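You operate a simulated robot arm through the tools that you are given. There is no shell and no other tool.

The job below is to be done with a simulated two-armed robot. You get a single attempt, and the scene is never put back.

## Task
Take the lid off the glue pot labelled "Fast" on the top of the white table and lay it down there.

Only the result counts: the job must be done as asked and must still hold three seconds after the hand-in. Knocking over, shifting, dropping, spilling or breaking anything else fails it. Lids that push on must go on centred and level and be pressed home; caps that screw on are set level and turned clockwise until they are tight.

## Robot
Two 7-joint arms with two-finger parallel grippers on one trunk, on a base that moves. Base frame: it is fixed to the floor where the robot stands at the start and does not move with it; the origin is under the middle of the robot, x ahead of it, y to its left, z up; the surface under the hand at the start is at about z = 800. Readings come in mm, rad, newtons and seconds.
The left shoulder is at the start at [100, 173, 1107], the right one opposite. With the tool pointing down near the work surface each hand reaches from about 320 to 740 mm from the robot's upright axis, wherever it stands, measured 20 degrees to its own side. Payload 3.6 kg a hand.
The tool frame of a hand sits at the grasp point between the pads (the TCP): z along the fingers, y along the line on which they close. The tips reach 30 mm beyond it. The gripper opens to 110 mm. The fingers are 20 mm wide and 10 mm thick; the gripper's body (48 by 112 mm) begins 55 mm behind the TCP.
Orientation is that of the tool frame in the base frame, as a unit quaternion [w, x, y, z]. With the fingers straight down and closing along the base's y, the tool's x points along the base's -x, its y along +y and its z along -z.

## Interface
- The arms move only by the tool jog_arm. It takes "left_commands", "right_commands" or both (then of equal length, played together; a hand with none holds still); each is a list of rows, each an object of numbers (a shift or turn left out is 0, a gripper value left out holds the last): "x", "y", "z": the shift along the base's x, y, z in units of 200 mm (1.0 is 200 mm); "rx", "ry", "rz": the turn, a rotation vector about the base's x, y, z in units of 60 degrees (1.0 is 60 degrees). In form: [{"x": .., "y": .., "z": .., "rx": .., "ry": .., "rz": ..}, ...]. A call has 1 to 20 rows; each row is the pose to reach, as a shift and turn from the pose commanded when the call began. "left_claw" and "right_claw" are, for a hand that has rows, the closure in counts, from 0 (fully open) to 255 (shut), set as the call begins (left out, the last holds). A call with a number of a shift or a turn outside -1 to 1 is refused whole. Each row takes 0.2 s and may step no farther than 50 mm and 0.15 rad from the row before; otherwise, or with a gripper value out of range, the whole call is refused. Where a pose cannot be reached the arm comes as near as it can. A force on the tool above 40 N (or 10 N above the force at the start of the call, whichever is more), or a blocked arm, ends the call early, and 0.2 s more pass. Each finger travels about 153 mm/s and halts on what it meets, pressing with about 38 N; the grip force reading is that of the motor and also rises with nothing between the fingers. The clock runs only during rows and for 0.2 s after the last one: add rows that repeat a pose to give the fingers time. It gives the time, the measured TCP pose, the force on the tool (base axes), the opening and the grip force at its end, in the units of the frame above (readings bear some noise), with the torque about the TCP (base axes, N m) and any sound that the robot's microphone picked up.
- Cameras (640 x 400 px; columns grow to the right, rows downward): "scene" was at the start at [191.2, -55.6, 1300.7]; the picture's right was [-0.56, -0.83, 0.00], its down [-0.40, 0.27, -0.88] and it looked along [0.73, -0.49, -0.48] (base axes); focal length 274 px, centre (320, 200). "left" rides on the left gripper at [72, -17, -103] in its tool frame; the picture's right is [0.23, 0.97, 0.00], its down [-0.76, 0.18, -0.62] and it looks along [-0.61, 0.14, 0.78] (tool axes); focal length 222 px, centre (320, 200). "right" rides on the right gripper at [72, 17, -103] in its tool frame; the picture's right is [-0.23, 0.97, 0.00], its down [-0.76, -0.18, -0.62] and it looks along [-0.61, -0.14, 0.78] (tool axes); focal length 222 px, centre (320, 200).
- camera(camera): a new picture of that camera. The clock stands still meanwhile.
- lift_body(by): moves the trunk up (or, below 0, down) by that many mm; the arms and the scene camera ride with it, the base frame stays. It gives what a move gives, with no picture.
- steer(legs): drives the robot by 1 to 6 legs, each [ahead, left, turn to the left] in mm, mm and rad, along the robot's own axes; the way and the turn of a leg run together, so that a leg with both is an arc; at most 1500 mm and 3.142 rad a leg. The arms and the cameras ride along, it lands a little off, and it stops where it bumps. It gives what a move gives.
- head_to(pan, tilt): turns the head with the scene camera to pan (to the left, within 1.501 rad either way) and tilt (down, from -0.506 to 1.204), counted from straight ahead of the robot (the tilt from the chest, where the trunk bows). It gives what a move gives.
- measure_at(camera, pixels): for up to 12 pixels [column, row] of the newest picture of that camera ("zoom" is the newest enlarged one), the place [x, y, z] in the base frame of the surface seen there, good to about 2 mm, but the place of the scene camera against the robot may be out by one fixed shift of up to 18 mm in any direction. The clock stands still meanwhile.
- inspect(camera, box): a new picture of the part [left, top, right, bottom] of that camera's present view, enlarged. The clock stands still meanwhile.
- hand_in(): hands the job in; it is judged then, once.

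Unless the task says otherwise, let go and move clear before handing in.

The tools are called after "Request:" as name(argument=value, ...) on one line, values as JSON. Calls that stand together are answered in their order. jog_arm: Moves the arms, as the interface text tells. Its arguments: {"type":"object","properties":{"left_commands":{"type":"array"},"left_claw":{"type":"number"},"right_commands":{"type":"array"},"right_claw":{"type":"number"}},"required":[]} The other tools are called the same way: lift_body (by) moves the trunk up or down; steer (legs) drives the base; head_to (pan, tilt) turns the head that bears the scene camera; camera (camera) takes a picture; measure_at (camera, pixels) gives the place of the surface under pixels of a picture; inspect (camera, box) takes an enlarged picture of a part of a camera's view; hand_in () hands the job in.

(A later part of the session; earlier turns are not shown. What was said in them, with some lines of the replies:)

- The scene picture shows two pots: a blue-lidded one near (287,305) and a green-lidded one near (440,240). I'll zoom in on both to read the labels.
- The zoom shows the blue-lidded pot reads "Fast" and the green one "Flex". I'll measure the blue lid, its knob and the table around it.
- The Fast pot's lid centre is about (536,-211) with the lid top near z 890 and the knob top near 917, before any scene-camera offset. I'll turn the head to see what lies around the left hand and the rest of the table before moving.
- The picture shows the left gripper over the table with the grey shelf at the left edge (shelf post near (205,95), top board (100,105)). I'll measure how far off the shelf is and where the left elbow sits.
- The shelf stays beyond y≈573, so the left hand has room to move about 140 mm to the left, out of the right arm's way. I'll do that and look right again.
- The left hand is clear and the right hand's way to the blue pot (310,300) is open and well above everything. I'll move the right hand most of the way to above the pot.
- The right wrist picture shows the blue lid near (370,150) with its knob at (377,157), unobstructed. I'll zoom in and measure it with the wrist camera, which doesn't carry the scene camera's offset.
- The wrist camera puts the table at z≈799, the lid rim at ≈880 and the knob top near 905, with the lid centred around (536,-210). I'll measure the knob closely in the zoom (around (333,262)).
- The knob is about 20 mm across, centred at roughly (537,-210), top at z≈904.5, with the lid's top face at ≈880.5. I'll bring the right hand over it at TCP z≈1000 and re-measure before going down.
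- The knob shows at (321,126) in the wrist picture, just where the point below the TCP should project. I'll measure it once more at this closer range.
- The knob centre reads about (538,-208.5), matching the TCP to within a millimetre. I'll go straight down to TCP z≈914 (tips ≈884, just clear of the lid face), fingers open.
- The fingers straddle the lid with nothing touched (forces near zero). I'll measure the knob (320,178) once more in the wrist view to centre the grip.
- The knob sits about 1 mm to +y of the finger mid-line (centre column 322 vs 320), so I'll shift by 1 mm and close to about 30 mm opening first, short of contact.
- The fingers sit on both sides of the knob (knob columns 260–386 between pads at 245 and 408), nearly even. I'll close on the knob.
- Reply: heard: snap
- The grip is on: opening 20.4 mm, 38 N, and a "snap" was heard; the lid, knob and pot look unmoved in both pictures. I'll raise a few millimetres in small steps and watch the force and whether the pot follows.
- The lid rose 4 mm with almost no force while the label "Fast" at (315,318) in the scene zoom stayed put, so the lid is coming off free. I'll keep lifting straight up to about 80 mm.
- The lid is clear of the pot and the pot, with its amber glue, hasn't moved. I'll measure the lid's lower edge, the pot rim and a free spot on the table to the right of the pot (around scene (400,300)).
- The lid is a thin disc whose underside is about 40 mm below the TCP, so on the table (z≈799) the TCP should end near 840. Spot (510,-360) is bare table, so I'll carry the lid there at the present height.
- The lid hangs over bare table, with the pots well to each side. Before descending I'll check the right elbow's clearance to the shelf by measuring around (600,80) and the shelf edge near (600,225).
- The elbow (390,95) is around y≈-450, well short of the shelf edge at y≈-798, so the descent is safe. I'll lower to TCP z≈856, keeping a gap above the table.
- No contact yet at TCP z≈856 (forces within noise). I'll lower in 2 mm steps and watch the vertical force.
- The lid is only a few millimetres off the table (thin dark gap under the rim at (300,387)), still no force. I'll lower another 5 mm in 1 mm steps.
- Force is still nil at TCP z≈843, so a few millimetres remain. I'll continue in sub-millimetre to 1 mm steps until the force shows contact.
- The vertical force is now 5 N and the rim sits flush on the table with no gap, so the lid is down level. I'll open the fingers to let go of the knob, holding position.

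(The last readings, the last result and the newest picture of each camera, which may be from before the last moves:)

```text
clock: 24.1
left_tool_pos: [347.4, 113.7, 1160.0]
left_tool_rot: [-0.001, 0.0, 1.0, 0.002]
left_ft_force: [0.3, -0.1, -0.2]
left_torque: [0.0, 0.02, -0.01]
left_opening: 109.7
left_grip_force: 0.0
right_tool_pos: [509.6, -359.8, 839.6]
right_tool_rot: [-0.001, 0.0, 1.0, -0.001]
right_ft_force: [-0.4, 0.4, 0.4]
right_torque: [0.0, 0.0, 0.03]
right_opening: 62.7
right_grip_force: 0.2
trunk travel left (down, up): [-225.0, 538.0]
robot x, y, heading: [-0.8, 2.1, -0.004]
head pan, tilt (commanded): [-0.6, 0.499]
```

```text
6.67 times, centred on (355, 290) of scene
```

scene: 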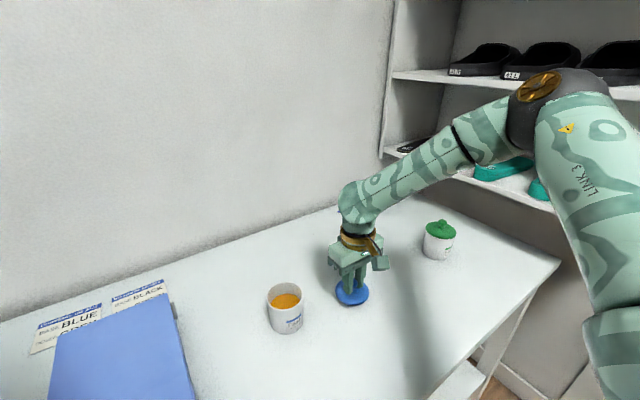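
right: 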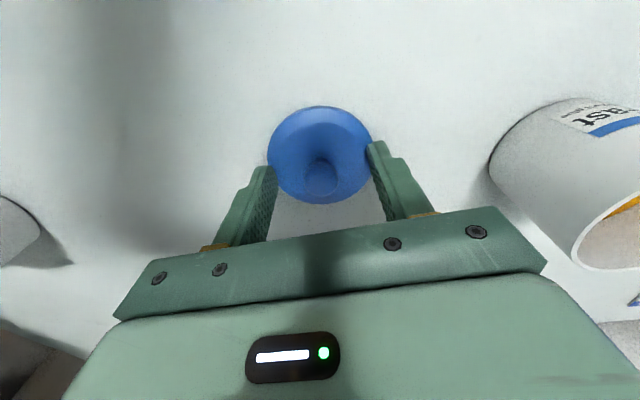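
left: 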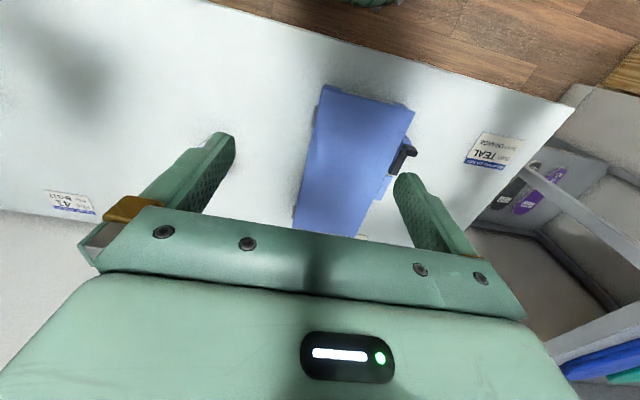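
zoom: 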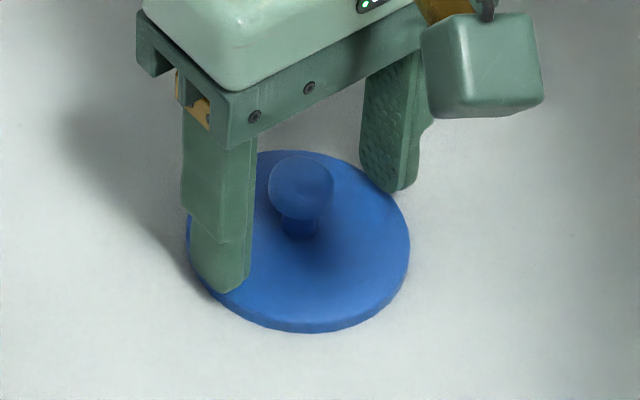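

The fingers have opened to 63 mm, clear of the knob at (300,185), and the lid lies flat. I'll raise the hand straight up well clear.

Request:
jog_arm(right_commands=[{"z": 0.05}, {"z": 0.15}, {"z": 0.3}, {"z": 0.5}, {"z": 0.7}, {"z": 0.9}, {"z": 0.9}])

Request:
camera(camera="right")

Request:
camera(camera="scene")

Request:
inspect(camera="scene", box=[250, 230, 400, 350])

```text
clock: 25.7
left_tool_pos: [346.8, 113.6, 1160.3]
left_tool_rot: [0.0, 0.0, 1.0, 0.0]
left_ft_force: [0.5, -0.2, -0.7]
left_torque: [-0.01, 0.04, 0.01]
left_opening: 109.9
left_grip_force: 0.0
right_tool_pos: [509.5, -360.8, 1020.4]
right_tool_rot: [0.0, 0.0, 1.0, 0.001]
right_ft_force: [-0.2, 0.1, 0.0]
right_torque: [0.03, 0.01, 0.01]
right_opening: 62.9
right_grip_force: 0.1
trunk travel left (down, up): [-225.0, 538.0]
robot x, y, heading: [0.2, 3.0, 0.003]
head pan, tilt (commanded): [-0.6, 0.499]
```

```text
taken
```

right: 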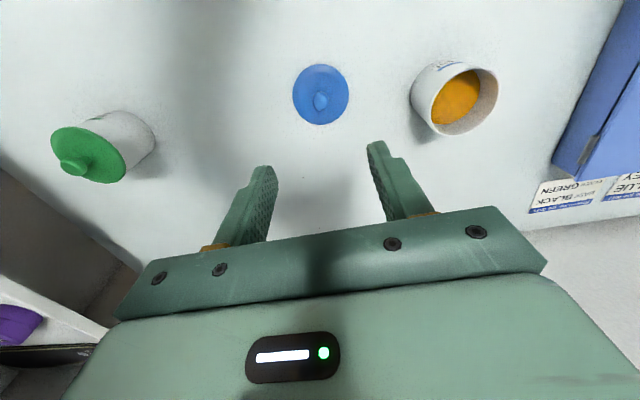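

```text
taken
```

scene: 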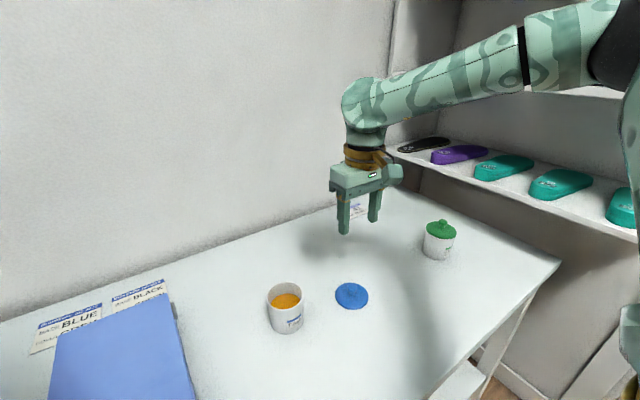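

```text
3.33 times, centred on (325, 290) of scene
```

zoom: 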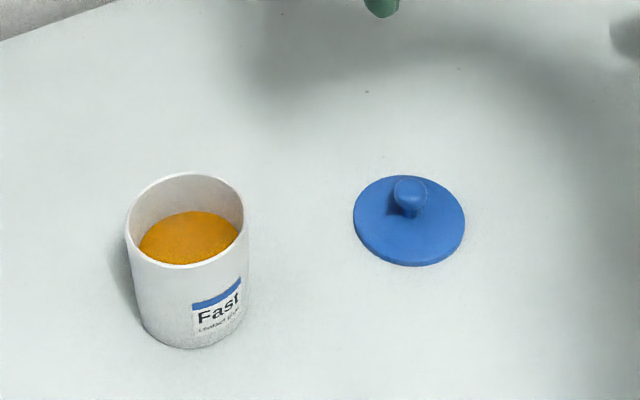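

The lid lies flat on the table at (410,222) in the zoom. The open "Fast" pot stands where it was with the glue unspilled, the green pot is untouched and the hand is well clear, so I'll hand the job in.

Request:
hand_in()

```text
The job is handed in.
```

The blue lid is off the "Fast" glue pot and lies flat, knob up, on the white table about 150 mm to the right of it.

The pot stayed upright where it was, with no glue spilled, and the green "Flex" pot was not touched. I heard one snap as the fingers closed on the knob. The lid then lifted freely and shows no damage in the pictures. I opened the fingers, raised the hand well clear and handed the job in; no verdict has come back.
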